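You operate a simulated robot arm through the tools that you are given. There is no shell and no other tool.

You run a simulated robot arm. Do the job below in one go: nothing can be reset, and whatever is moved stays where it is left.

## Task
Mix a green sample: two pumps of blue dye, two of yellow.
Fine: in the beaker; stir it even with the white stick; stick back in its holder, lid on, slide in the middle, no scent.

It is judged by the outcome, as a careful person would: the job done as asked, and still so three seconds after it is handed in. It fails if anything else is knocked over, pushed out of place, dropped, spilled or broken. Lids that push on must go on centred and level and be pressed home; caps that screw on are set level and turned clockwise until they are tight.

## Robot
A 6-joint arm with a two-finger gripper, fixed in place. Base frame: the origin is on the floor under the middle of its stand, x ahead of it, y to its left, z up; the work surface is at about z = 0.86. Readings come in m, degrees, newtons and seconds.
It reaches about 1.298 m from its shoulder. Its first joint turns from -149.0 to 149.0 degrees. Payload 1.57 kg.
The tool frame sits at the grasp point between the pads (the TCP): z along the fingers, y along the line on which they close. The tips reach 0.021 m beyond it. The gripper opens to 0.07 m; its body begins 0.05 m behind the TCP.
Orientation is told as [roll, pitch, yaw] about the base's x, y, z axes, in that order, counted from this pose: with the fingers straight down and closing along the base's y, the tool's x points along the base's -x, its y along +y and its z along -z.

## Interface
- The arm moves only by the tool play_rows. Its arguments are lists of equal length, an entry for each row: "fingers": the finger opening in mm, from 0 to 70; "travel": the shift along the tool's x, y, z in mm, a list of three; "turn": the turn, a rotation vector about the tool's x, y, z in degrees, a list of three. In form: {"fingers": [fingers, ...], "travel": [[tx, ty, tz], ...], "turn": [[ax, ay, az], ...]}. A call has 1 to 20 rows; each row shifts and turns the commanded pose from where the row before left it, along the tool's axes as they then stand. Each row takes 0.2 s and may step no farther than 0.05 m and 8.6 degrees from the row before; otherwise, or with a gripper value out of range, the whole call is refused. A pose out of reach is approached as far as the arm can. The call stops where the force on the tool passes 40 N (or 10 N more than at its start, if that is more) or the arm is blocked; 0.2 s more then pass. The fingers move at their own pace (about 0.0648 m/s each) and stop on an object; they squeeze with about 27 N. The grip force told is the motor's: it shows also when the fingers shut on nothing. Time passes only in rows, and 0.2 s behind the last, so rows that do not move let the fingers close. The reply holds the time, the measured pose of the TCP, the force on the tool along the base axes, the opening and the grip force, in the units named above and with some noise, with the torque about the TCP (base axes, N m) and any sound that the robot's microphone picked up.
- Cameras (640 x 400 px; columns grow to the right, rows downward): "scene" is fixed at [0.3998, 0.4998, 1.6594]; the picture's right is [0.20, -0.98, 0.00], its down [-0.89, -0.18, -0.42] and it looks along [0.41, 0.08, -0.91] (base axes); focal length 364 px, centre (320, 200). "wrist" rides on the gripper at [0.079, 0.004, -0.081] in the tool frame; the picture's right is [-0.05, 1.00, 0.00], its down [-0.67, -0.04, -0.74] and it looks along [-0.74, -0.04, 0.67] (tool axes); focal length 256 px, centre (320, 200). There is no depth. A picture from a camera that has moved, and an enlarged one, comes with that camera's place and axes in the base frame and with its lens.
- grab_frame(camera): a new picture of that camera. The clock stands still meanwhile.
- move_column(by): slides the trunk up (or, below 0, down) by that many m; the arm rides with it, the base frame stays. It gives what a move gives, with no picture.
- enlarge(camera, box): a new picture of the part [left, top, right, bottom] of that camera's present view, enlarged. The clock stands still meanwhile.
- sign_off(): hands the job in; it is judged then, once.

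Nothing tells you positions but the pictures and the camera data. Unless the task says otherwise, let go and move clear before handing in.

The tools are called after ">>>" as a command line: name --argument value ..., lists and objects as JSON in quotes. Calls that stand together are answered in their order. play_rows: Moves the arm, as the interface text tells. Its arguments: {"type":"object","properties":{"fingers":{"type":"array","items":{"type":"number"}},"travel":{"type":"array","items":{"type":"array","items":{"type":"number"}}},"turn":{"type":"array","items":{"type":"array","items":{"type":"number"}}}},"required":["fingers","travel","turn"]} The other tools are called the same way: move_column (by) moves the trunk up or down; grab_frame (camera) takes a picture; enlarge (camera, box) takes an enlarged picture of a part of a camera's view; sign_off () hands the job in.

At the start:

```text
time_s: 0.0
tool_pos: [0.6412, 0.4422, 1.2578]
ee_rot: [0.0, 0.0, 0.0]
force: [-0.2, 0.2, -0.3]
ft_torque: [0.04, -0.01, 0.03]
grip_width: 0.0697
grip_force: 0.0
trunk travel left (down, up): [-0.939, 0.031]
```

scene: 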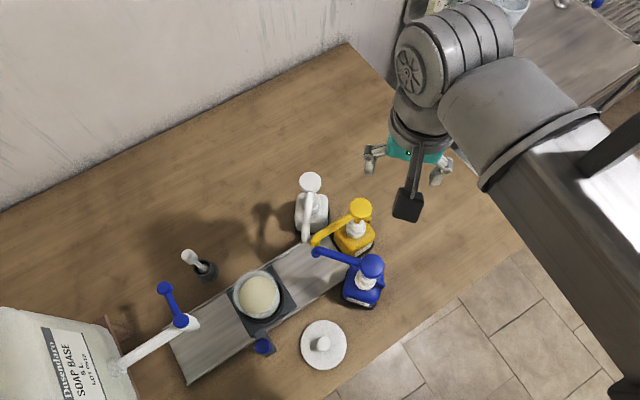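
wrist: 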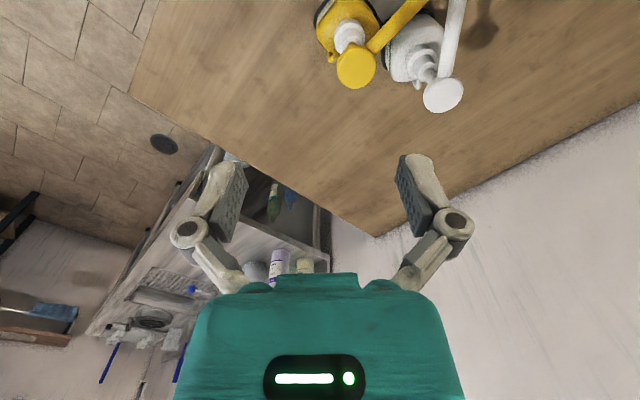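

I see a bench with a sliding tray carrying a beaker (pale base in it), three pump bottles (white, yellow, blue), a lid lying on the table, a stick in a holder, and a big soap-base jug with a pump/tap. I'll look closer before moving anything.

>>> enlarge --camera "scene" --box '[150, 160, 400, 316]'

>>> enlarge --camera "scene" --box '[0, 240, 256, 400]'

>>> enlarge --camera "scene" --box '[200, 240, 400, 400]'

>>> grab_frame --camera "wrist"

```text
2.56 times, centred on (275, 238) of scene
camera zoom: at [0.3998, 0.4998, 1.6594], right [0.2, -0.98, 0.0], down [-0.89, -0.18, -0.42], along [0.41, 0.08, -0.91], focal length 931 px, centre (435, 103)
```

zoom: 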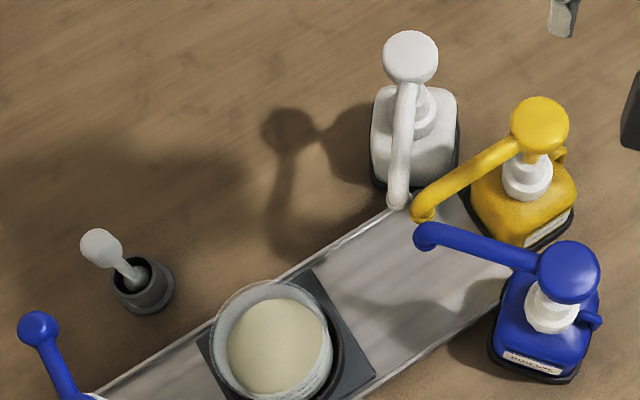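

```text
2.50 times, centred on (128, 320) of scene
camera zoom: at [0.3998, 0.4998, 1.6594], right [0.2, -0.98, 0.0], down [-0.89, -0.18, -0.42], along [0.41, 0.08, -0.91], focal length 909 px, centre (800, -100)
```

zoom: 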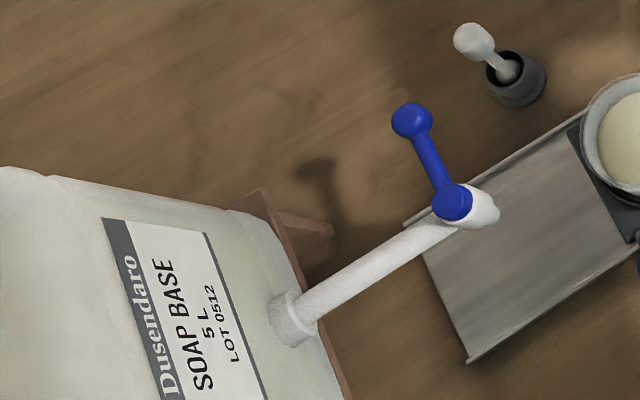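

```text
2.50 times, centred on (300, 320) of scene
camera zoom: at [0.3998, 0.4998, 1.6594], right [0.2, -0.98, 0.0], down [-0.89, -0.18, -0.42], along [0.41, 0.08, -0.91], focal length 909 px, centre (370, -100)
```

zoom: 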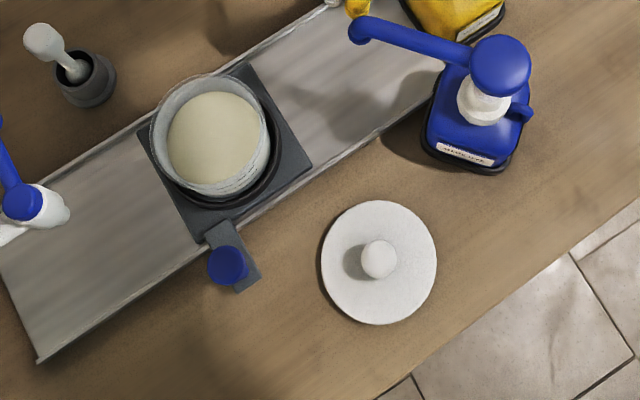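

```text
taken
camera wrist: at [0.5625, 0.4486, 1.3389], right [0.05, 1.0, 0.0], down [0.67, -0.04, 0.74], along [0.74, -0.04, -0.67], focal length 256 px, centre (320, 200)
```

wrist: 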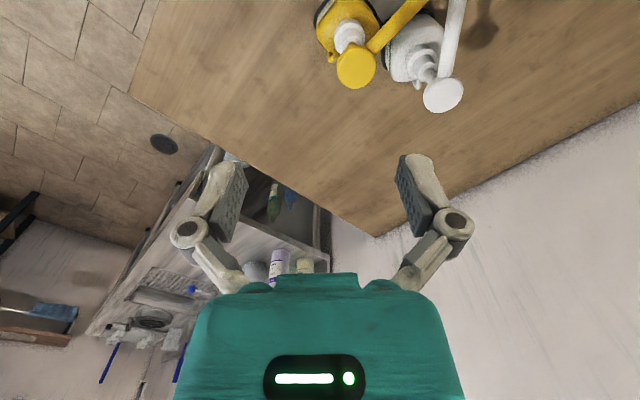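

I'll treat the scene as follows: a track running at about −43° with the carriage and beaker mid-way near (0.50, 0.64), bottles at its right end (white being the scent), stick holder near (0.53, 0.77), lid near (0.44, 0.50). Next I'll back the arm off high and use the wrist camera for a second viewpoint.

>>> play_rows --fingers '[70, 70, 70, 70, 70, 70, 70, 70]' --travel '[[45, 5, -5], [45, 5, -5], [45, 5, -5], [45, 5, -5], [45, 5, -5], [45, 5, -5], [45, 5, -5], [0, 0, 0]]' --turn '[[0, 0, 0], [0, 0, 0], [0, 0, 0], [0, 0, 0], [0, 0, 0], [0, 0, 0], [0, 0, 0], [0, 0, 0]]'

>>> grab_frame --camera "wrist"

>>> grab_frame --camera "scene"

```text
time_s: 1.8
tool_pos: [0.3252, 0.4781, 1.2574]
ee_rot: [0.0, 0.0, 0.1]
force: [-0.7, 0.8, -0.3]
ft_torque: [0.02, 0.01, -0.01]
grip_width: 0.0699
grip_force: 0.1
out of reach, approached as far as the arm can: row 1, 2, 3, 4, 5, 6, 7
trunk travel left (down, up): [-0.939, 0.031]
```

```text
taken
camera wrist: at [0.2461, 0.4839, 1.3388], right [0.05, 1.0, 0.0], down [0.67, -0.04, 0.74], along [0.74, -0.04, -0.67], focal length 256 px, centre (320, 200)
```

wrist: 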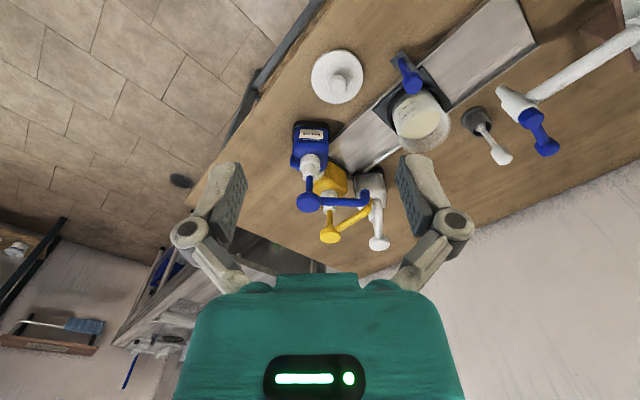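

```text
taken
```

scene: 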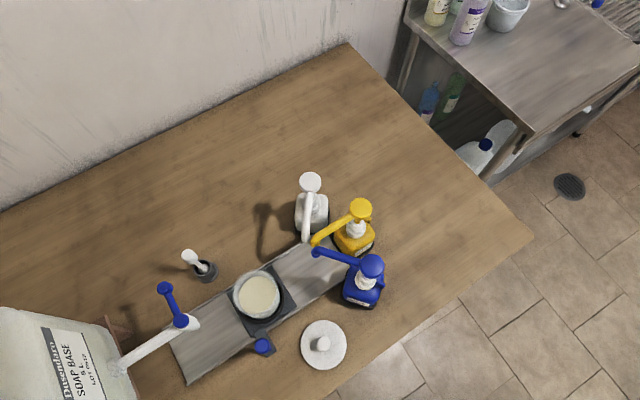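

The arm is clear of the view now. I'll take enlarged views from both cameras to triangulate the objects.

>>> enlarge --camera "wrist" --box '[270, 100, 430, 260]'

>>> enlarge --camera "wrist" --box '[380, 20, 580, 180]'

>>> enlarge --camera "scene" --box '[270, 160, 410, 320]'

>>> enlarge --camera "scene" --box '[150, 230, 310, 390]'

>>> enlarge --camera "wrist" --box '[290, 20, 450, 140]'

```text
2.50 times, centred on (350, 180) of wrist
camera zoom: at [0.2461, 0.4839, 1.3388], right [0.05, 1.0, 0.0], down [0.67, -0.04, 0.74], along [0.74, -0.04, -0.67], focal length 640 px, centre (245, 250)
```

zoom: 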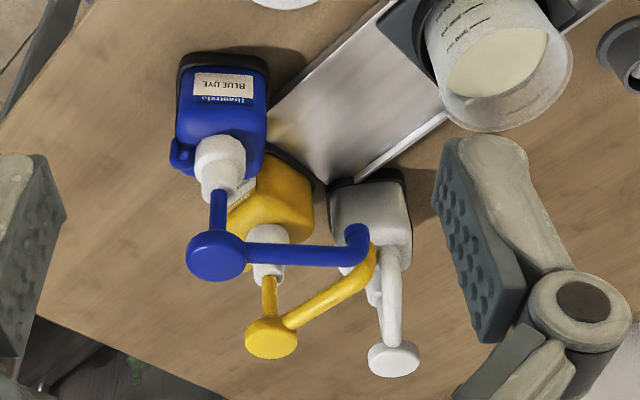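

```text
2.50 times, centred on (480, 100) of wrist
camera zoom: at [0.2461, 0.4839, 1.3388], right [0.05, 1.0, 0.0], down [0.67, -0.04, 0.74], along [0.74, -0.04, -0.67], focal length 640 px, centre (-80, 450)
```

zoom: 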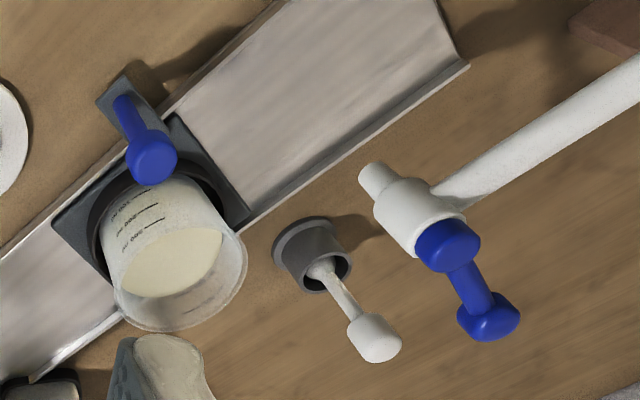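

```text
2.50 times, centred on (340, 240) of scene
camera zoom: at [0.3998, 0.4998, 1.6594], right [0.2, -0.98, 0.0], down [-0.89, -0.18, -0.42], along [0.41, 0.08, -0.91], focal length 909 px, centre (270, 100)
```

zoom: 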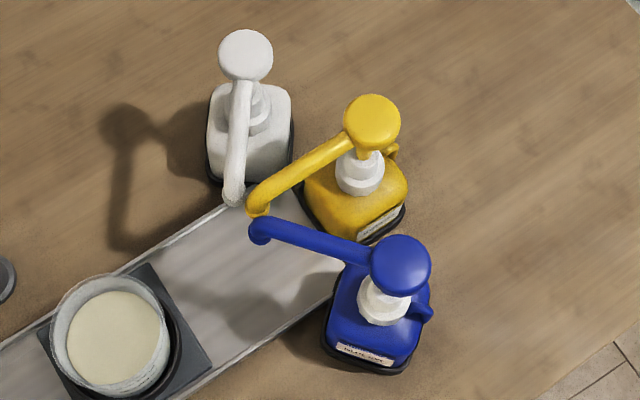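

```text
2.50 times, centred on (230, 310) of scene
camera zoom: at [0.3998, 0.4998, 1.6594], right [0.2, -0.98, 0.0], down [-0.89, -0.18, -0.42], along [0.41, 0.08, -0.91], focal length 909 px, centre (545, -75)
```

zoom: 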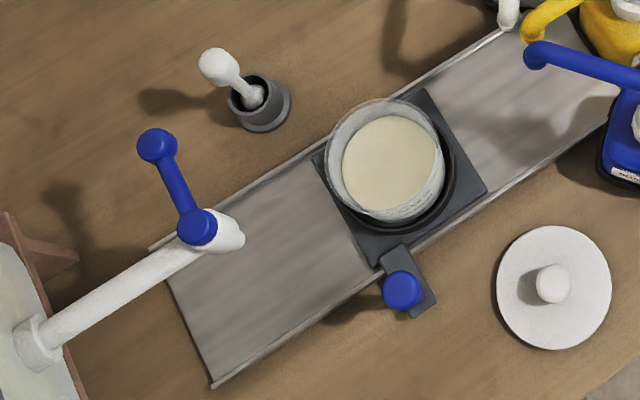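

```text
3.33 times, centred on (370, 80) of wrist
camera zoom: at [0.2461, 0.4839, 1.3388], right [0.05, 1.0, 0.0], down [0.67, -0.04, 0.74], along [0.74, -0.04, -0.67], focal length 853 px, centre (153, 600)
```

zoom: 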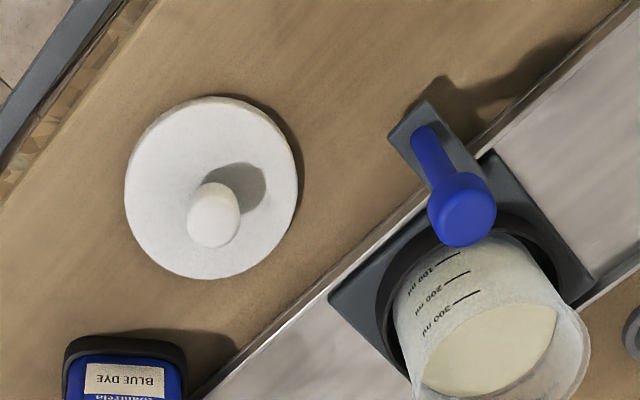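

The beaker already holds base (~320 ml). Triangulated: pump heads at z≈1.048 — blue (0.572, 0.444), yellow (0.673, 0.479), white/scent (0.710, 0.581); nozzle tips around (0.595, 0.55, 1.02); carriage handle cap at about (0.415, 0.609, 0.955). I'll go over to the handle with a forward tilt so the gripper stays clear of the nozzles later.

>>> play_rows --fingers '[60, 60, 60, 60, 60, 60, 60, 60, 60]' --travel '[[-8, 26, 39], [-8, 26, 39], [-8, 26, 39], [-8, 26, 39], [-7, 27, 40], [0, 0, 0], [0, 0, 0], [0, 0, 0], [0, 0, 0]]' --turn '[[0, 0, 0], [0, 0, 0], [0, 0, 0], [0, 0, 0], [0, 0, 0], [0, -8.33, 0], [0, -8.33, 0], [0, -8.33, 0], [0, 0, 0]]'

>>> grab_frame --camera "wrist"

>>> grab_frame --camera "scene"

```text
time_s: 3.8
tool_pos: [0.366, 0.608, 1.2751]
ee_rot: [0.0, -25.1, 0.0]
force: [0.4, 0.7, -0.6]
ft_torque: [0.01, -0.01, -0.01]
grip_width: 0.0601
grip_force: 0.1
out of reach, approached as far as the arm can: row 1, 2, 3, 4, 5, 7, 8
trunk travel left (down, up): [-0.939, 0.031]
```

```text
taken
camera wrist: at [0.26, 0.6144, 1.3151], right [0.05, 1.0, 0.02], down [0.29, -0.04, 0.96], along [0.96, -0.04, -0.29], focal length 256 px, centre (320, 200)
```

wrist: 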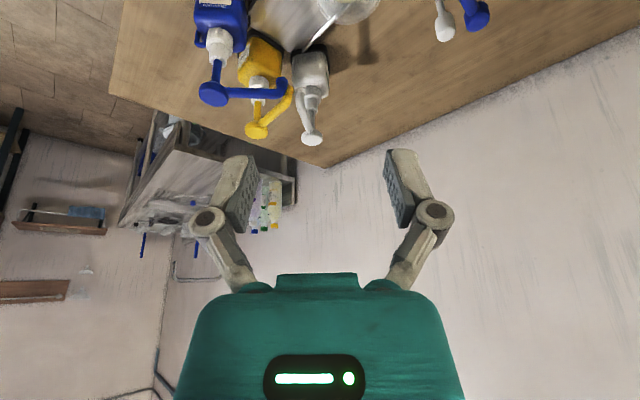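

```text
taken
```

scene: 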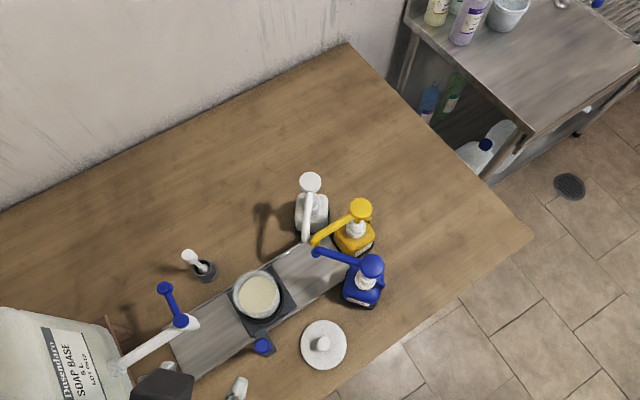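

The arm follows x, y and turns but not z, so height must come from the trunk column. I'll lower the column in steps and recheck.

>>> move_column --by -0.12

>>> grab_frame --camera "wrist"

>>> grab_frame --camera "scene"

```text
time_s: 5.3
tool_pos: [0.3648, 0.6067, 1.1553]
ee_rot: [0.0, -25.0, -0.1]
force: [-0.1, 0.5, -0.2]
ft_torque: [-0.01, 0.02, -0.04]
grip_width: 0.0599
grip_force: 0.1
trunk travel left (down, up): [-0.819, 0.151]
```

```text
taken
camera wrist: at [0.2598, 0.6141, 1.1953], right [0.05, 1.0, 0.02], down [0.29, -0.04, 0.96], along [0.96, -0.04, -0.29], focal length 256 px, centre (320, 200)
```

wrist: 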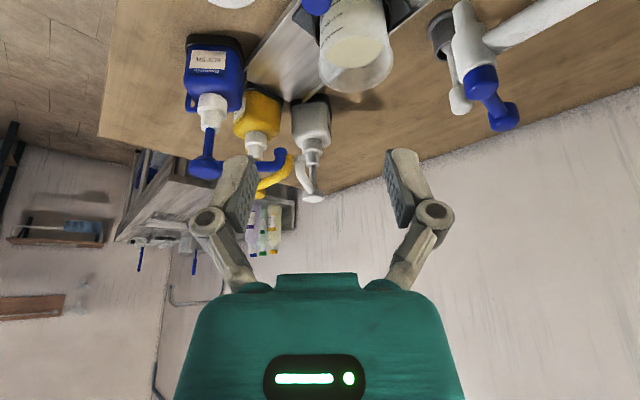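

```text
taken
```

scene: 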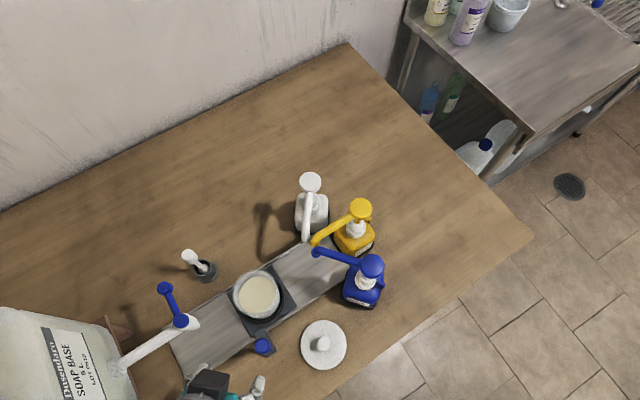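

Column control works. The tap lever near (0.465, 0.773, 1.06) needs to be avoided later. Now I'll back off a little in x and lower to the handle's cap height.

>>> play_rows --fingers '[55, 55]' --travel '[[18.1, 2, -8.5], [0, 0, 0]]' --turn '[[0, 0, 0], [0, 0, 0]]'

>>> move_column --by -0.15

>>> grab_frame --camera "wrist"

>>> grab_frame --camera "scene"

```text
time_s: 5.9
tool_pos: [0.3457, 0.6091, 1.1564]
ee_rot: [-0.1, -25.0, 0.0]
force: [-0.4, 0.2, -0.2]
ft_torque: [0.03, -0.02, -0.01]
grip_width: 0.0549
grip_force: 0.0
trunk travel left (down, up): [-0.819, 0.151]
```

```text
time_s: 7.7
tool_pos: [0.3457, 0.6106, 1.0054]
ee_rot: [0.0, -25.0, 0.0]
force: [-0.3, 0.0, 0.4]
ft_torque: [0.02, -0.04, -0.03]
grip_width: 0.0552
grip_force: 0.1
trunk travel left (down, up): [-0.669, 0.301]
```

```text
taken
camera wrist: at [0.2401, 0.6158, 1.0453], right [0.05, 1.0, 0.02], down [0.29, -0.04, 0.96], along [0.96, -0.04, -0.29], focal length 256 px, centre (320, 200)
```

wrist: 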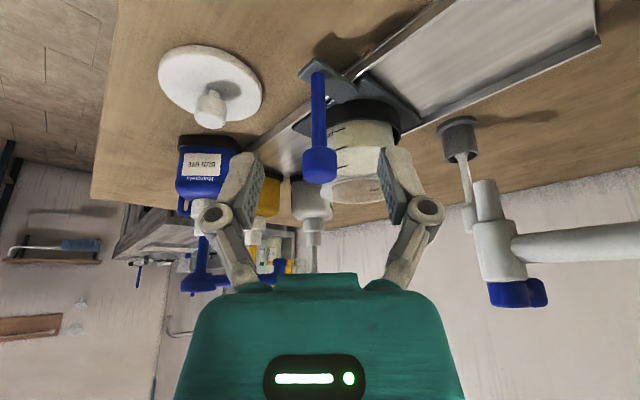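

```text
taken
```

scene: 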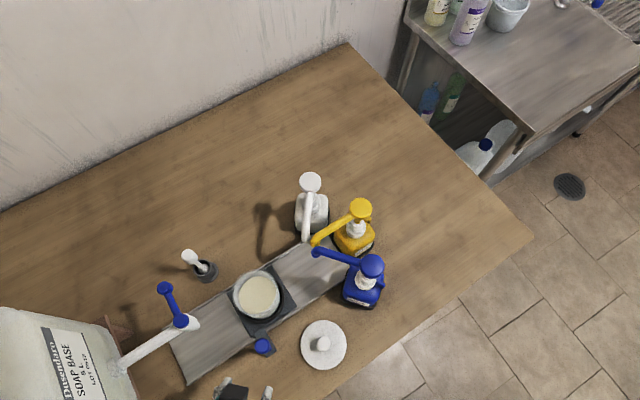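

The handle is a post with a blue cap centred near (0.415, 0.607, 0.965). I'll drop to that height and slide forward around it with the fingers open.

>>> move_column --by -0.043

>>> play_rows --fingers '[55, 55, 55, 55, 55, 55]' --travel '[[-12.7, -1, 5.9], [-12.7, -1, 5.9], [-12.7, -1, 5.9], [-12.7, 0, 5.9], [-12.7, 0, 5.9], [0, 0, 0]]' --turn '[[0, 0, 0], [0, 0, 0], [0, 0, 0], [0, 0, 0], [0, 0, 0], [0, 0, 0]]'

>>> grab_frame --camera "wrist"

>>> grab_frame --camera "scene"

```text
time_s: 8.5
tool_pos: [0.345, 0.6091, 0.9617]
ee_rot: [0.0, -25.0, -0.1]
force: [0.5, 0.7, -0.4]
ft_torque: [-0.01, 0.01, 0.0]
grip_width: 0.0549
grip_force: 0.2
trunk travel left (down, up): [-0.626, 0.344]
```

```text
time_s: 9.9
tool_pos: [0.4153, 0.6053, 0.9622]
ee_rot: [0.0, -24.9, 0.0]
force: [-0.3, 0.0, -0.4]
ft_torque: [0.03, 0.02, 0.01]
grip_width: 0.055
grip_force: 0.0
trunk travel left (down, up): [-0.626, 0.344]
```

```text
taken
camera wrist: at [0.3101, 0.6126, 1.0022], right [0.05, 1.0, 0.02], down [0.29, -0.04, 0.96], along [0.96, -0.04, -0.29], focal length 256 px, centre (320, 200)
```

wrist: 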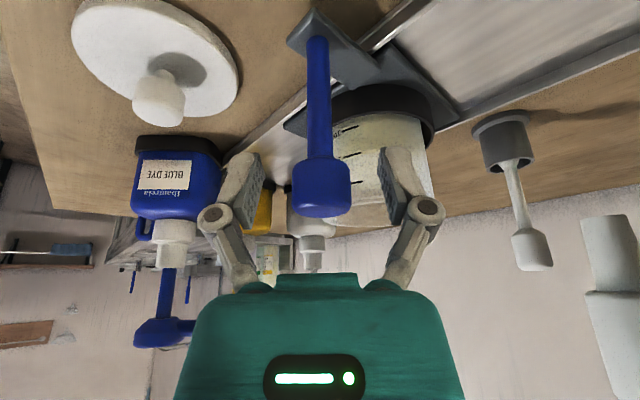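

```text
taken
```

scene: 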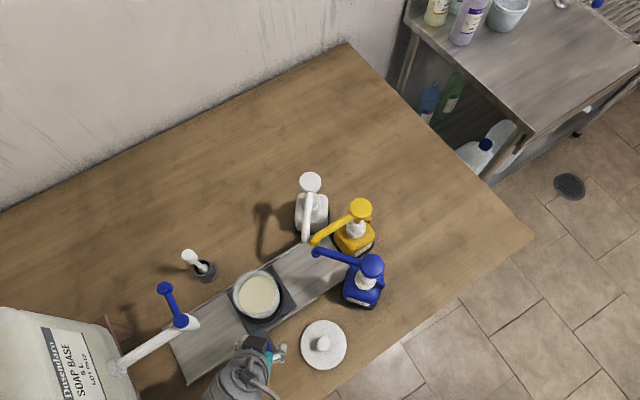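

The cap sits right between the pads (pixel 321,187). Closing on it.

>>> play_rows --fingers '[0, 0, 0]' --travel '[[0, 0, 0], [0, 0, 0], [0, 0, 0]]' --turn '[[0, 0, 0], [0, 0, 0], [0, 0, 0]]'

>>> enlarge --camera "scene" --box '[150, 230, 310, 390]'

```text
time_s: 10.7
tool_pos: [0.4154, 0.6077, 0.964]
ee_rot: [0.0, -24.9, 0.0]
force: [2.1, 2.7, 4.1]
ft_torque: [0.01, -0.16, 0.02]
grip_width: 0.0244
grip_force: 31.8
trunk travel left (down, up): [-0.626, 0.344]
```

```text
2.50 times, centred on (230, 310) of scene
camera zoom: at [0.3998, 0.4998, 1.6594], right [0.2, -0.98, 0.0], down [-0.89, -0.18, -0.42], along [0.41, 0.08, -0.91], focal length 909 px, centre (545, -75)
```

zoom: 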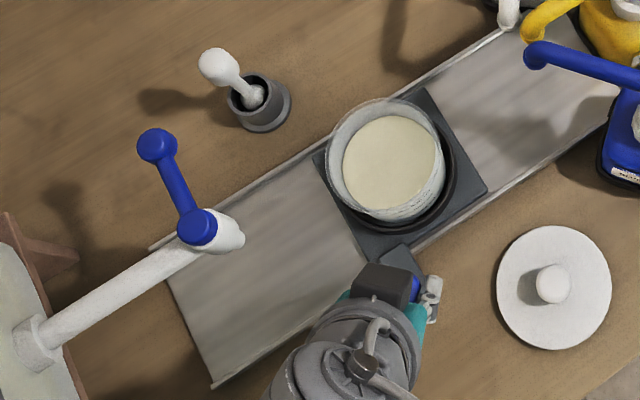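

Gripped (24 mm wide). Middle position noted: handle at (0.415, 0.607). Now gently pull along the track toward the pumps, a few rows at first to check the force and direction.

>>> play_rows --fingers '[0, 0, 0, 0, 0]' --travel '[[-2.6, -2.7, 1.2], [-3.9, -4.1, 1.83], [-5.26, -5.5, 2.45], [-5.26, -5.5, 2.45], [0, 0, 0]]' --turn '[[0, 0, 0], [0, 0, 0], [0, 0, 0], [0, 0, 0], [0, 0, 0]]'

>>> enlarge --camera "scene" --box '[150, 230, 310, 390]'

```text
time_s: 11.9
tool_pos: [0.4347, 0.5877, 0.963]
ee_rot: [0.0, -25.1, 0.0]
force: [-0.7, -2.8, 1.4]
ft_torque: [-0.02, -0.36, 0.0]
grip_width: 0.0242
grip_force: 32.7
trunk travel left (down, up): [-0.626, 0.344]
```

```text
2.50 times, centred on (230, 310) of scene
camera zoom: at [0.3998, 0.4998, 1.6594], right [0.2, -0.98, 0.0], down [-0.89, -0.18, -0.42], along [0.41, 0.08, -0.91], focal length 909 px, centre (545, -75)
```

zoom: 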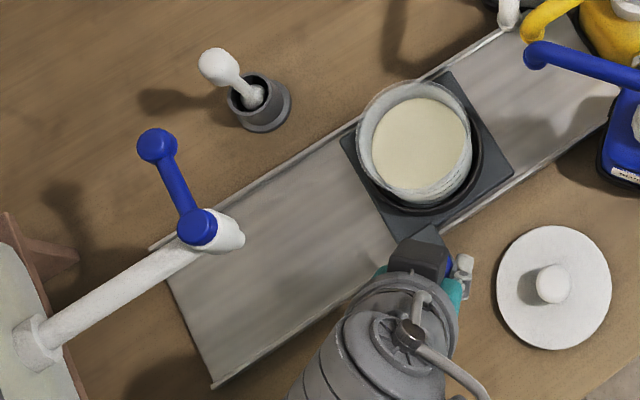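

The carriage follows with little force. Continuing along the track toward the nozzles.

>>> play_rows --fingers '[0, 0, 0, 0, 0, 0, 0, 0]' --travel '[[-3.9, -4.2, 1.8], [-5.21, -5.56, 2.43], [-5.21, -5.56, 2.43], [-5.21, -5.56, 2.43], [-5.21, -5.56, 2.43], [-5.21, -5.56, 2.43], [-3.9, -4.2, 1.8], [0, 0, 0]]' --turn '[[0, 0, 0], [0, 0, 0], [0, 0, 0], [0, 0, 0], [0, 0, 0], [0, 0, 0], [0, 0, 0], [0, 0, 0]]'

>>> grab_frame --camera "scene"

>>> grab_frame --camera "wrist"

```text
time_s: 13.7
tool_pos: [0.4707, 0.5501, 0.9628]
ee_rot: [-0.1, -24.8, 0.1]
force: [-14.7, -15.5, -15.2]
ft_torque: [0.05, -0.14, 0.07]
grip_width: 0.0242
grip_force: 31.8
trunk travel left (down, up): [-0.626, 0.344]
```

```text
taken
```

scene: 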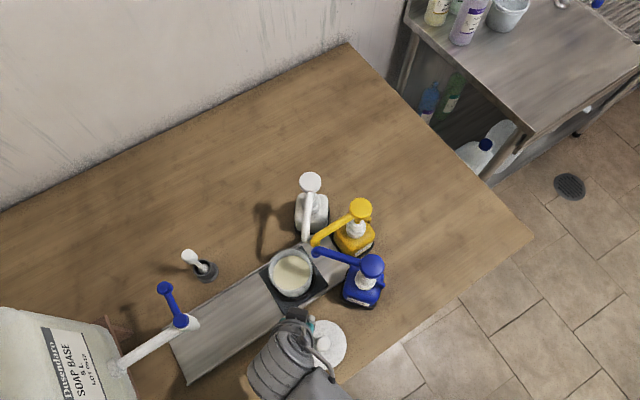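

```text
taken
camera wrist: at [0.3656, 0.5573, 1.0026], right [0.05, 1.0, 0.02], down [0.29, -0.03, 0.96], along [0.96, -0.04, -0.29], focal length 256 px, centre (320, 200)
```

wrist: 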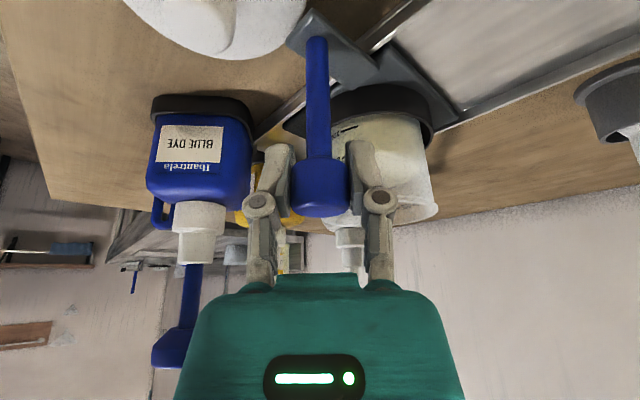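

The carriage moves, but a ~21 N side force has built up across the track: my line is about 2.5° off. I'll relax sideways by ~2.7 mm and continue with the corrected direction.

>>> play_rows --fingers '[0, 0, 0]' --travel '[[0.9, -1.0, -0.4], [0.8, -0.9, -0.4], [0, 0, 0]]' --turn '[[0, 0, 0], [0, 0, 0], [0, 0, 0]]'

>>> enlarge --camera "scene" --box '[220, 200, 400, 360]'

```text
time_s: 14.5
tool_pos: [0.4716, 0.5504, 0.9623]
ee_rot: [0.1, -25.1, 0.1]
force: [-1.4, -2.0, -1.8]
ft_torque: [-0.06, 0.8, -0.05]
grip_width: 0.0242
grip_force: 32.0
trunk travel left (down, up): [-0.626, 0.344]
```

```text
2.50 times, centred on (310, 280) of scene
camera zoom: at [0.3998, 0.4998, 1.6594], right [0.2, -0.98, 0.0], down [-0.89, -0.18, -0.42], along [0.41, 0.08, -0.91], focal length 909 px, centre (345, 0)
```

zoom: 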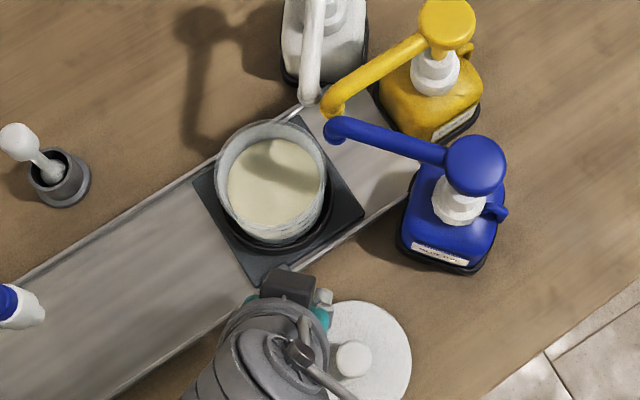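

Side force is nearly gone and the direction is now clear (−45.3°). About 45–50 mm remain; continuing in small steps.

>>> play_rows --fingers '[0, 0, 0, 0, 0, 0, 0]' --travel '[[-2.5, -2.8, 1.17], [-3.83, -4.26, 1.78], [-3.83, -4.26, 1.78], [-3.83, -4.26, 1.78], [-3.83, -4.26, 1.78], [-2.5, -2.8, 1.17], [0, 0, 0]]' --turn '[[0, 0, 0], [0, 0, 0], [0, 0, 0], [0, 0, 0], [0, 0, 0], [0, 0, 0], [0, 0, 0]]'

>>> enlarge --camera "scene" --box '[220, 200, 400, 360]'

>>> grab_frame --camera "wrist"

```text
time_s: 16.1
tool_pos: [0.4928, 0.5289, 0.9623]
ee_rot: [0.1, -25.1, 0.1]
force: [17.9, 14.4, 21.5]
ft_torque: [0.17, -0.23, -0.03]
grip_width: 0.0241
grip_force: 31.8
trunk travel left (down, up): [-0.626, 0.344]
```

```text
2.50 times, centred on (310, 280) of scene
camera zoom: at [0.3998, 0.4998, 1.6594], right [0.2, -0.98, 0.0], down [-0.89, -0.18, -0.42], along [0.41, 0.08, -0.91], focal length 909 px, centre (345, 0)
```

zoom: 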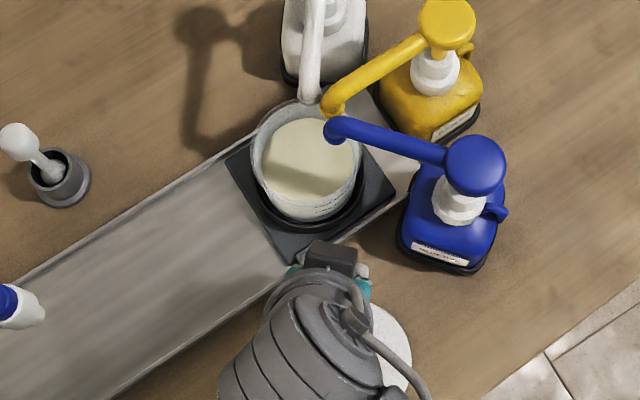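

```text
taken
camera wrist: at [0.3882, 0.5342, 1.0022], right [0.05, 1.0, 0.02], down [0.29, -0.04, 0.96], along [0.96, -0.04, -0.29], focal length 256 px, centre (320, 200)
```

wrist: 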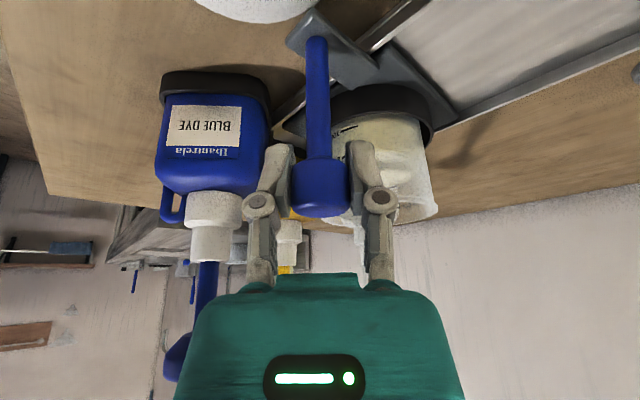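

The line drifted the other way this time (≈23 N sideways, almost nothing along the track), so I'll relax across the track and then proceed in shorter hops; about 15–20 mm remain until the nozzles are centred over the beaker.

>>> play_rows --fingers '[0, 0, 0]' --travel '[[-0.8, 0.9, 0.38], [-0.8, 0.9, 0.38], [0, 0, 0]]' --turn '[[0, 0, 0], [0, 0, 0], [0, 0, 0]]'

```text
time_s: 16.9
tool_pos: [0.4951, 0.5286, 0.9627]
ee_rot: [0.0, -24.9, -0.1]
force: [4.9, -0.4, 8.6]
ft_torque: [0.06, -0.9, 0.05]
grip_width: 0.0241
grip_force: 32.1
trunk travel left (down, up): [-0.626, 0.344]
```

>>> play_rows --fingers '[0, 0, 0, 0]' --travel '[[-2.4, -2.3, 1.12], [-2.4, -2.3, 1.12], [-2.2, -2.1, 1.03], [0, 0, 0]]' --turn '[[0, 0, 0], [0, 0, 0], [0, 0, 0], [0, 0, 0]]'

>>> enlarge --camera "scene" --box '[220, 200, 400, 360]'

```text
time_s: 17.9
tool_pos: [0.4971, 0.5249, 0.9621]
ee_rot: [0.1, -24.7, -0.1]
force: [-27.2, 16.7, -1.0]
ft_torque: [0.12, 0.17, 0.02]
grip_width: 0.0245
grip_force: 32.0
trunk travel left (down, up): [-0.626, 0.344]
```

```text
2.50 times, centred on (310, 280) of scene
camera zoom: at [0.3998, 0.4998, 1.6594], right [0.2, -0.98, 0.0], down [-0.89, -0.18, -0.42], along [0.41, 0.08, -0.91], focal length 909 px, centre (345, 0)
```

zoom: 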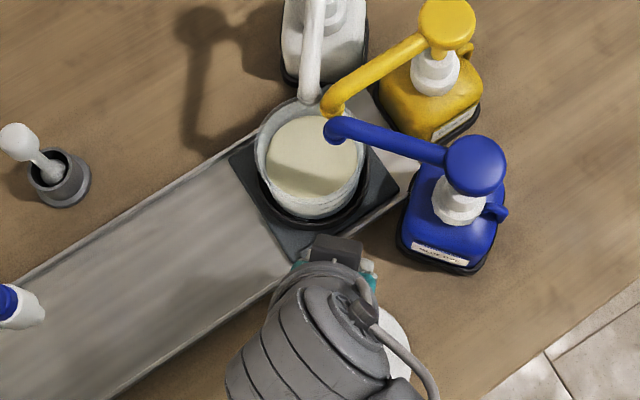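

The carriage has reached its end stop (31 N along the track, 116 mm from the middle), with the nozzles over the beaker. I'll relax that push, then open and back away.

>>> play_rows --fingers '[0, 0, 0]' --travel '[[1.0, 1.1, -0.47], [0.9, 1.0, -0.42], [0, 0, 0]]' --turn '[[0, 0, 0], [0, 0, 0], [0, 0, 0]]'

>>> play_rows --fingers '[45, 45, 45]' --travel '[[0, 0, 0], [0, 0, 0], [0, 0, 0]]' --turn '[[0, 0, 0], [0, 0, 0], [0, 0, 0]]'

>>> grab_frame --camera "wrist"

>>> enlarge --camera "scene" --box '[220, 200, 400, 360]'

```text
time_s: 18.7
tool_pos: [0.4991, 0.5256, 0.9623]
ee_rot: [0.1, -25.0, 0.0]
force: [-15.1, 8.0, -0.1]
ft_torque: [0.11, 0.78, -0.07]
grip_width: 0.0245
grip_force: 32.4
trunk travel left (down, up): [-0.626, 0.344]
```

```text
time_s: 19.5
tool_pos: [0.5001, 0.5249, 0.962]
ee_rot: [0.0, -25.1, 0.0]
force: [0.1, 0.5, -1.1]
ft_torque: [0.01, 0.06, -0.01]
grip_width: 0.045
grip_force: 0.1
trunk travel left (down, up): [-0.626, 0.344]
```

```text
taken
camera wrist: at [0.3941, 0.531, 1.0022], right [0.05, 1.0, 0.02], down [0.29, -0.04, 0.96], along [0.96, -0.04, -0.29], focal length 256 px, centre (320, 200)
```

wrist: 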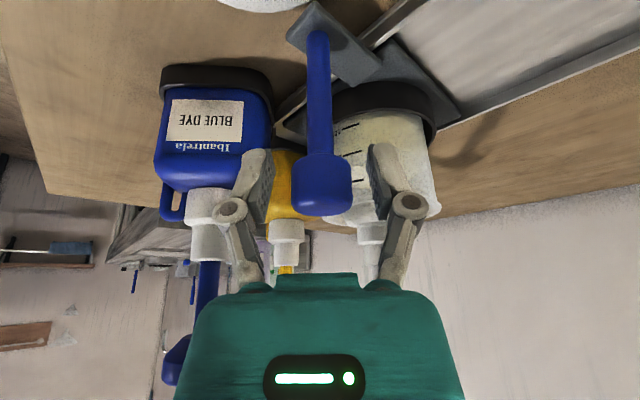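

```text
2.50 times, centred on (310, 280) of scene
camera zoom: at [0.3998, 0.4998, 1.6594], right [0.2, -0.98, 0.0], down [-0.89, -0.18, -0.42], along [0.41, 0.08, -0.91], focal length 909 px, centre (345, 0)
```

zoom: 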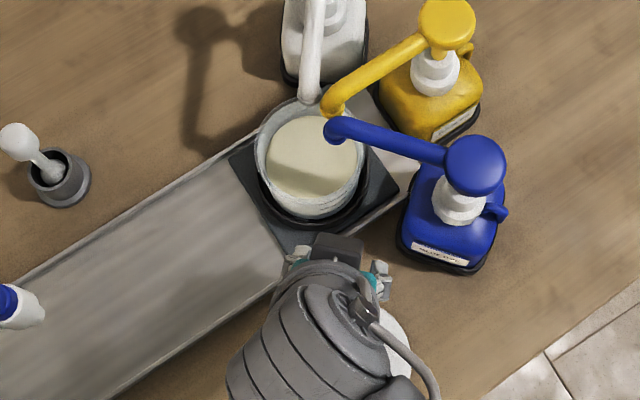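

Released cleanly. Backing straight out, then up and upright for pressing the blue pump.

>>> play_rows --fingers '[45, 45, 45, 45, 45, 45, 45]' --travel '[[12.7, 0, -5.9], [12.7, 0, -5.9], [12.7, 0, -5.9], [12.7, 0, -5.9], [12.7, 0, -5.9], [12.7, 0, -5.9], [0, 0, 0]]' --turn '[[0, 0, 0], [0, 0, 0], [0, 0, 0], [0, 0, 0], [0, 0, 0], [0, 0, 0], [0, 0, 0]]'

>>> move_column --by 0.2

>>> play_rows --fingers '[0, 0, 0, 0]' --travel '[[0, 0, 0], [0, 0, 0], [0, 0, 0], [0, 0, 0]]' --turn '[[0, 8.33, 0], [0, 8.33, 0], [0, 8.33, 0], [0, 0, 0]]'

>>> grab_frame --camera "wrist"

>>> enlarge --camera "scene" --box '[220, 160, 420, 320]'

```text
time_s: 21.1
tool_pos: [0.4158, 0.5235, 0.9628]
ee_rot: [0.1, -25.1, 0.0]
force: [0.3, -0.1, 0.5]
ft_torque: [-0.04, 0.02, 0.0]
grip_width: 0.0451
grip_force: 0.0
trunk travel left (down, up): [-0.626, 0.344]
```

```text
time_s: 23.3
tool_pos: [0.4161, 0.526, 1.1619]
ee_rot: [0.0, -25.0, 0.0]
force: [0.0, 0.2, -1.3]
ft_torque: [-0.02, 0.0, -0.03]
grip_width: 0.0447
grip_force: 0.0
trunk travel left (down, up): [-0.826, 0.144]
```

```text
time_s: 24.3
tool_pos: [0.4156, 0.5244, 1.1454]
ee_rot: [0.0, 0.1, 0.0]
force: [0.1, 0.1, -0.6]
ft_torque: [0.01, -0.01, -0.01]
grip_width: 0.0001
grip_force: 27.1
out of reach, approached as far as the arm can: row 1, 2
trunk travel left (down, up): [-0.826, 0.144]
```

```text
taken
camera wrist: at [0.3371, 0.5311, 1.2261], right [0.05, 1.0, 0.0], down [0.67, -0.04, 0.74], along [0.74, -0.04, -0.67], focal length 256 px, centre (320, 200)
```

wrist: 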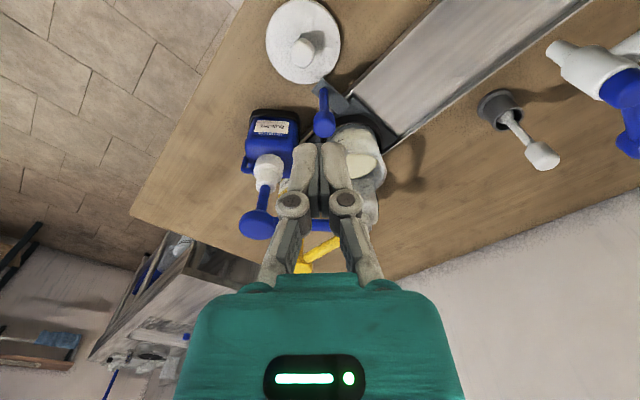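

```text
2.50 times, centred on (320, 240) of scene
camera zoom: at [0.3998, 0.4998, 1.6594], right [0.2, -0.98, 0.0], down [-0.89, -0.18, -0.42], along [0.41, 0.08, -0.91], focal length 909 px, centre (320, 100)
```

zoom: 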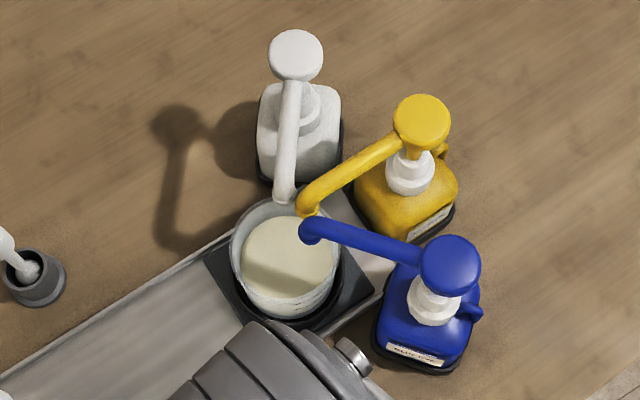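

Blue pump head confirmed near (0.5725, 0.4447, top ≈1.05). Moving the closed fingertips over it with ~7 cm clearance.

>>> play_rows --fingers '[0, 0, 0, 0, 0, 0, 0]' --travel '[[-26.2, -13.3, 0], [-26.2, -13.3, 0], [-26.2, -13.3, 0], [-26.2, -13.3, 0], [-26.2, -13.3, 0], [-26.2, -13.3, 0], [0, 0, 0]]' --turn '[[0, 0, 0], [0, 0, 0], [0, 0, 0], [0, 0, 0], [0, 0, 0], [0, 0, 0], [0, 0, 0]]'

>>> move_column --by -0.055

>>> grab_frame --camera "wrist"

>>> enlarge --camera "scene" --box '[260, 160, 460, 320]'

```text
time_s: 25.9
tool_pos: [0.573, 0.4442, 1.1443]
ee_rot: [0.0, 0.0, 0.1]
force: [0.0, 0.7, 0.3]
ft_torque: [-0.01, -0.01, 0.01]
grip_width: 0.0002
grip_force: 27.0
trunk travel left (down, up): [-0.826, 0.144]
```

```text
time_s: 26.8
tool_pos: [0.573, 0.4439, 1.0899]
ee_rot: [-0.1, 0.0, 0.0]
force: [0.4, 0.3, 0.2]
ft_torque: [0.0, -0.02, -0.02]
grip_width: 0.0001
grip_force: 26.9
trunk travel left (down, up): [-0.771, 0.199]
```

```text
taken
camera wrist: at [0.4947, 0.4509, 1.171], right [0.05, 1.0, 0.0], down [0.67, -0.04, 0.74], along [0.74, -0.04, -0.67], focal length 256 px, centre (320, 200)
```

wrist: 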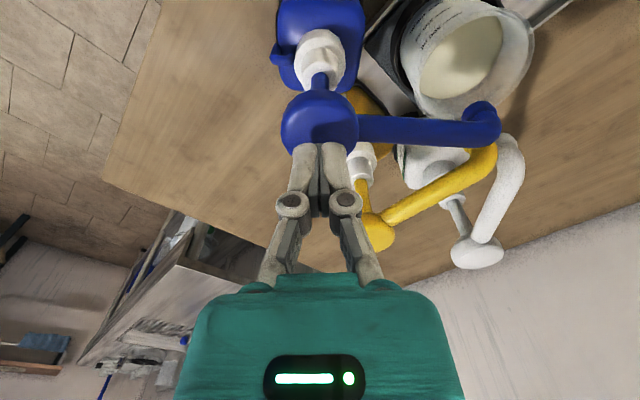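

```text
2.50 times, centred on (360, 240) of scene
camera zoom: at [0.3998, 0.4998, 1.6594], right [0.2, -0.98, 0.0], down [-0.89, -0.18, -0.42], along [0.41, 0.08, -0.91], focal length 909 px, centre (220, 100)
```

zoom: 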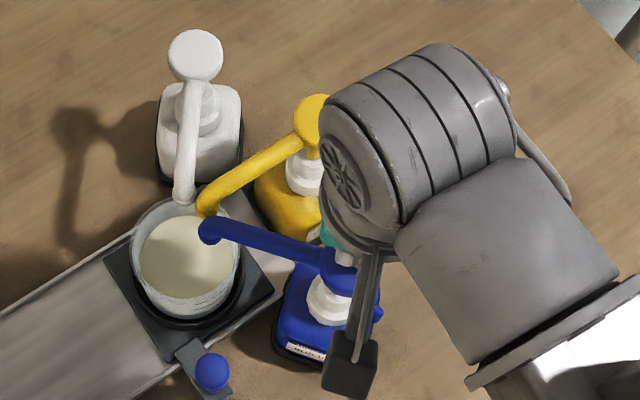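

Fingertips are ~2 cm above the blue head and nearly centred; a 2 mm nudge and then lower slowly to contact.

>>> play_rows --fingers '[0, 0]' --travel '[[1, 2, 0], [0, 0, 0]]' --turn '[[0, 0, 0], [0, 0, 0]]'

>>> move_column --by -0.015

>>> move_column --by -0.005

>>> enlarge --camera "wrist" --box '[240, 60, 400, 220]'

```text
time_s: 27.4
tool_pos: [0.5722, 0.4458, 1.0901]
ee_rot: [0.0, 0.0, 0.0]
force: [-0.3, -0.3, -1.1]
ft_torque: [0.0, 0.04, -0.04]
grip_width: 0.0002
grip_force: 27.3
trunk travel left (down, up): [-0.771, 0.199]
```

```text
time_s: 28.1
tool_pos: [0.5723, 0.4471, 1.0746]
ee_rot: [0.0, 0.1, -0.1]
force: [-0.2, 0.6, 2.3]
ft_torque: [-0.03, 0.0, 0.01]
grip_width: 0.0062
grip_force: 28.6
trunk travel left (down, up): [-0.756, 0.214]
```

```text
time_s: 28.6
tool_pos: [0.5727, 0.4474, 1.0699]
ee_rot: [0.0, 0.0, 0.0]
force: [1.0, 0.9, 3.4]
ft_torque: [-0.01, -0.01, -0.01]
grip_width: 0.0062
grip_force: 28.3
trunk travel left (down, up): [-0.751, 0.219]
```

```text
2.50 times, centred on (320, 140) of wrist
camera zoom: at [0.4937, 0.4531, 1.151], right [0.05, 1.0, 0.0], down [0.67, -0.04, 0.74], along [0.74, -0.04, -0.67], focal length 640 px, centre (320, 350)
```

zoom: 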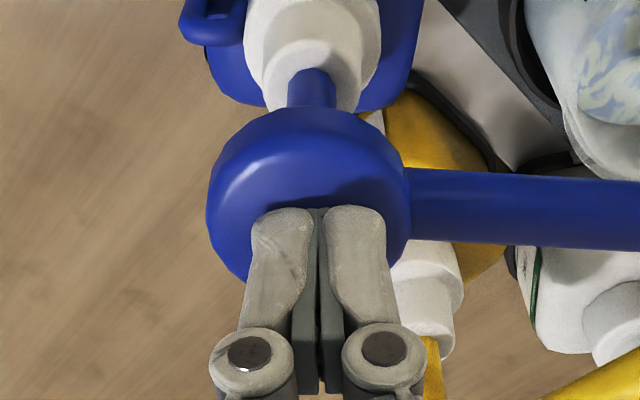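

Contact made at light force (~3 N). I can see a bluish streak at the beaker's edge in this view, so let me check the beaker and pump state before going further.

>>> enlarge --camera "scene" --box '[250, 220, 370, 320]'

>>> grab_frame --camera "wrist"

```text
4.00 times, centred on (310, 270) of scene
camera zoom: at [0.3998, 0.4998, 1.6594], right [0.2, -0.98, 0.0], down [-0.89, -0.18, -0.42], along [0.41, 0.08, -0.91], focal length 1455 px, centre (360, -80)
```

zoom: 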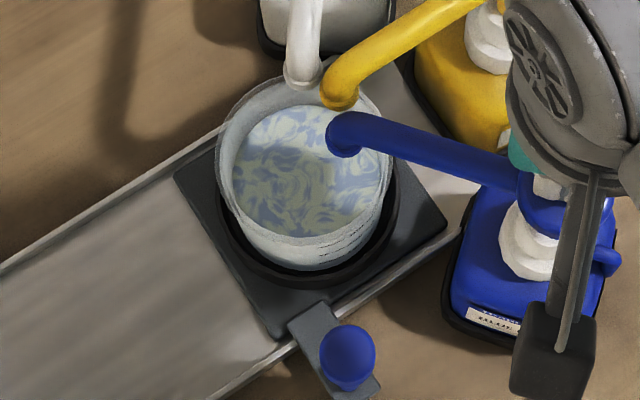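

```text
taken
camera wrist: at [0.4937, 0.4531, 1.151], right [0.05, 1.0, 0.0], down [0.67, -0.04, 0.74], along [0.74, -0.04, -0.67], focal length 256 px, centre (320, 200)
```

wrist: 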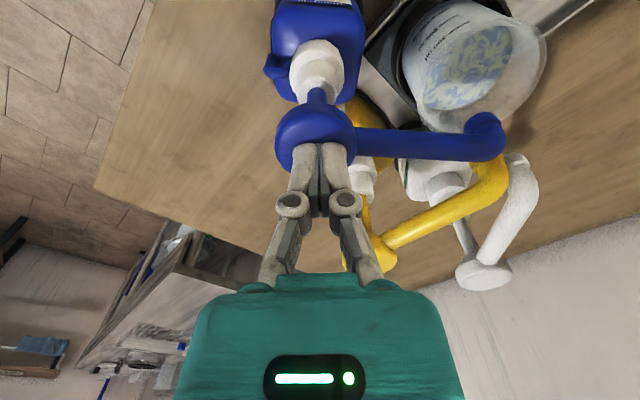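

The first blue stroke is under way: the head is down ~11 mm and dye is dropping into the beaker. I'll continue down in small steps to finish the stroke, watching the force.

>>> move_column --by -0.003

>>> move_column --by -0.003

>>> enlarge --camera "scene" --box '[250, 220, 370, 320]'

>>> enlarge --camera "wrist" --box '[240, 60, 400, 220]'

```text
time_s: 29.1
tool_pos: [0.5732, 0.4466, 1.0664]
ee_rot: [0.0, -0.1, 0.0]
force: [0.4, 1.0, 3.9]
ft_torque: [0.0, -0.01, 0.0]
grip_width: 0.0058
grip_force: 28.6
trunk travel left (down, up): [-0.748, 0.222]
```

```text
time_s: 29.6
tool_pos: [0.5719, 0.4464, 1.0643]
ee_rot: [0.0, 0.0, 0.0]
force: [0.4, 0.2, 3.5]
ft_torque: [0.01, -0.05, -0.02]
grip_width: 0.006
grip_force: 28.9
trunk travel left (down, up): [-0.745, 0.225]
```

```text
4.00 times, centred on (310, 270) of scene
camera zoom: at [0.3998, 0.4998, 1.6594], right [0.2, -0.98, 0.0], down [-0.89, -0.18, -0.42], along [0.41, 0.08, -0.91], focal length 1455 px, centre (360, -80)
```

zoom: 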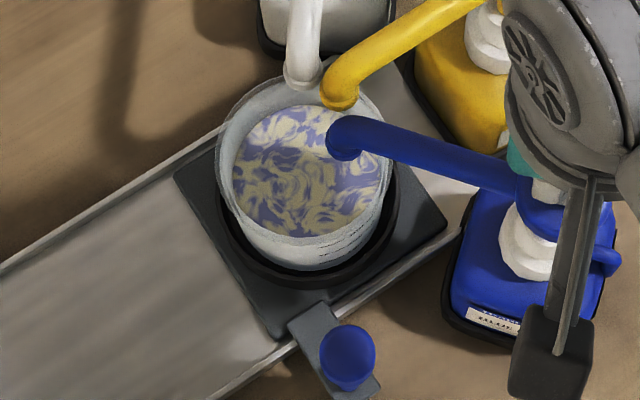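

```text
2.50 times, centred on (320, 140) of wrist
camera zoom: at [0.4936, 0.453, 1.145], right [0.05, 1.0, 0.0], down [0.67, -0.04, 0.74], along [0.74, -0.04, -0.67], focal length 640 px, centre (320, 350)
```

zoom: 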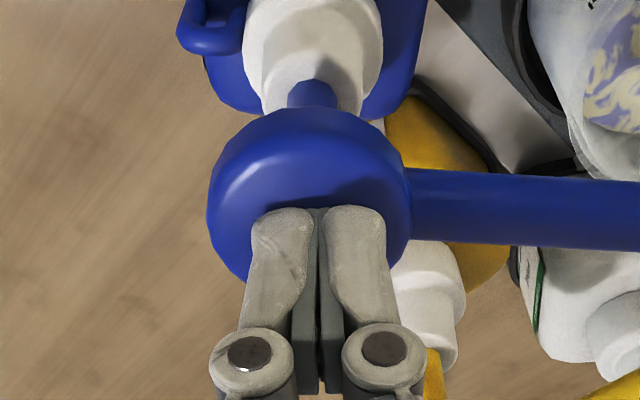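

Dose grows with the stroke (spring force only ~3.5 N), and there is still stem visible. Continuing until it bottoms out.

>>> move_column --by -0.003

>>> move_column --by -0.003

>>> enlarge --camera "wrist" --box '[240, 60, 400, 220]'

>>> enlarge --camera "scene" --box '[250, 220, 370, 320]'

```text
time_s: 30.2
tool_pos: [0.5726, 0.446, 1.0613]
ee_rot: [0.1, 0.0, 0.0]
force: [0.8, 0.5, 3.7]
ft_torque: [-0.05, -0.01, 0.0]
grip_width: 0.0062
grip_force: 29.2
trunk travel left (down, up): [-0.742, 0.228]
```

```text
time_s: 30.7
tool_pos: [0.572, 0.4461, 1.0583]
ee_rot: [0.1, 0.0, 0.0]
force: [0.1, 1.6, 4.6]
ft_torque: [0.03, 0.0, -0.05]
grip_width: 0.0059
grip_force: 28.3
trunk travel left (down, up): [-0.739, 0.231]
```

```text
2.50 times, centred on (320, 140) of wrist
camera zoom: at [0.4935, 0.4529, 1.1391], right [0.05, 1.0, 0.0], down [0.67, -0.04, 0.74], along [0.74, -0.04, -0.67], focal length 640 px, centre (320, 350)
```

zoom: 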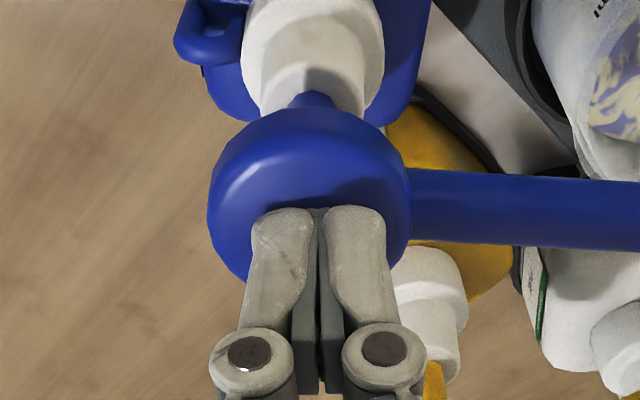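

```text
4.00 times, centred on (310, 270) of scene
camera zoom: at [0.3998, 0.4998, 1.6594], right [0.2, -0.98, 0.0], down [-0.89, -0.18, -0.42], along [0.41, 0.08, -0.91], focal length 1455 px, centre (360, -80)
```

zoom: 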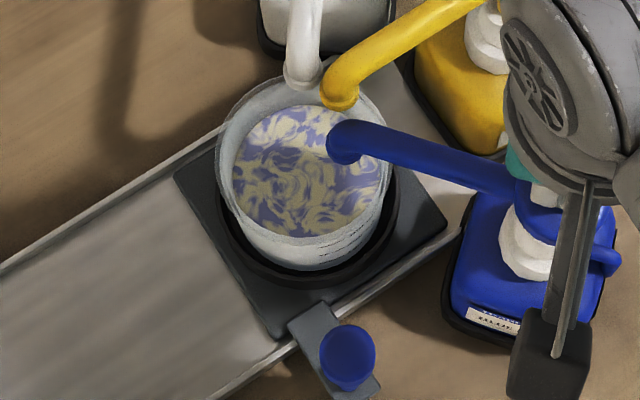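

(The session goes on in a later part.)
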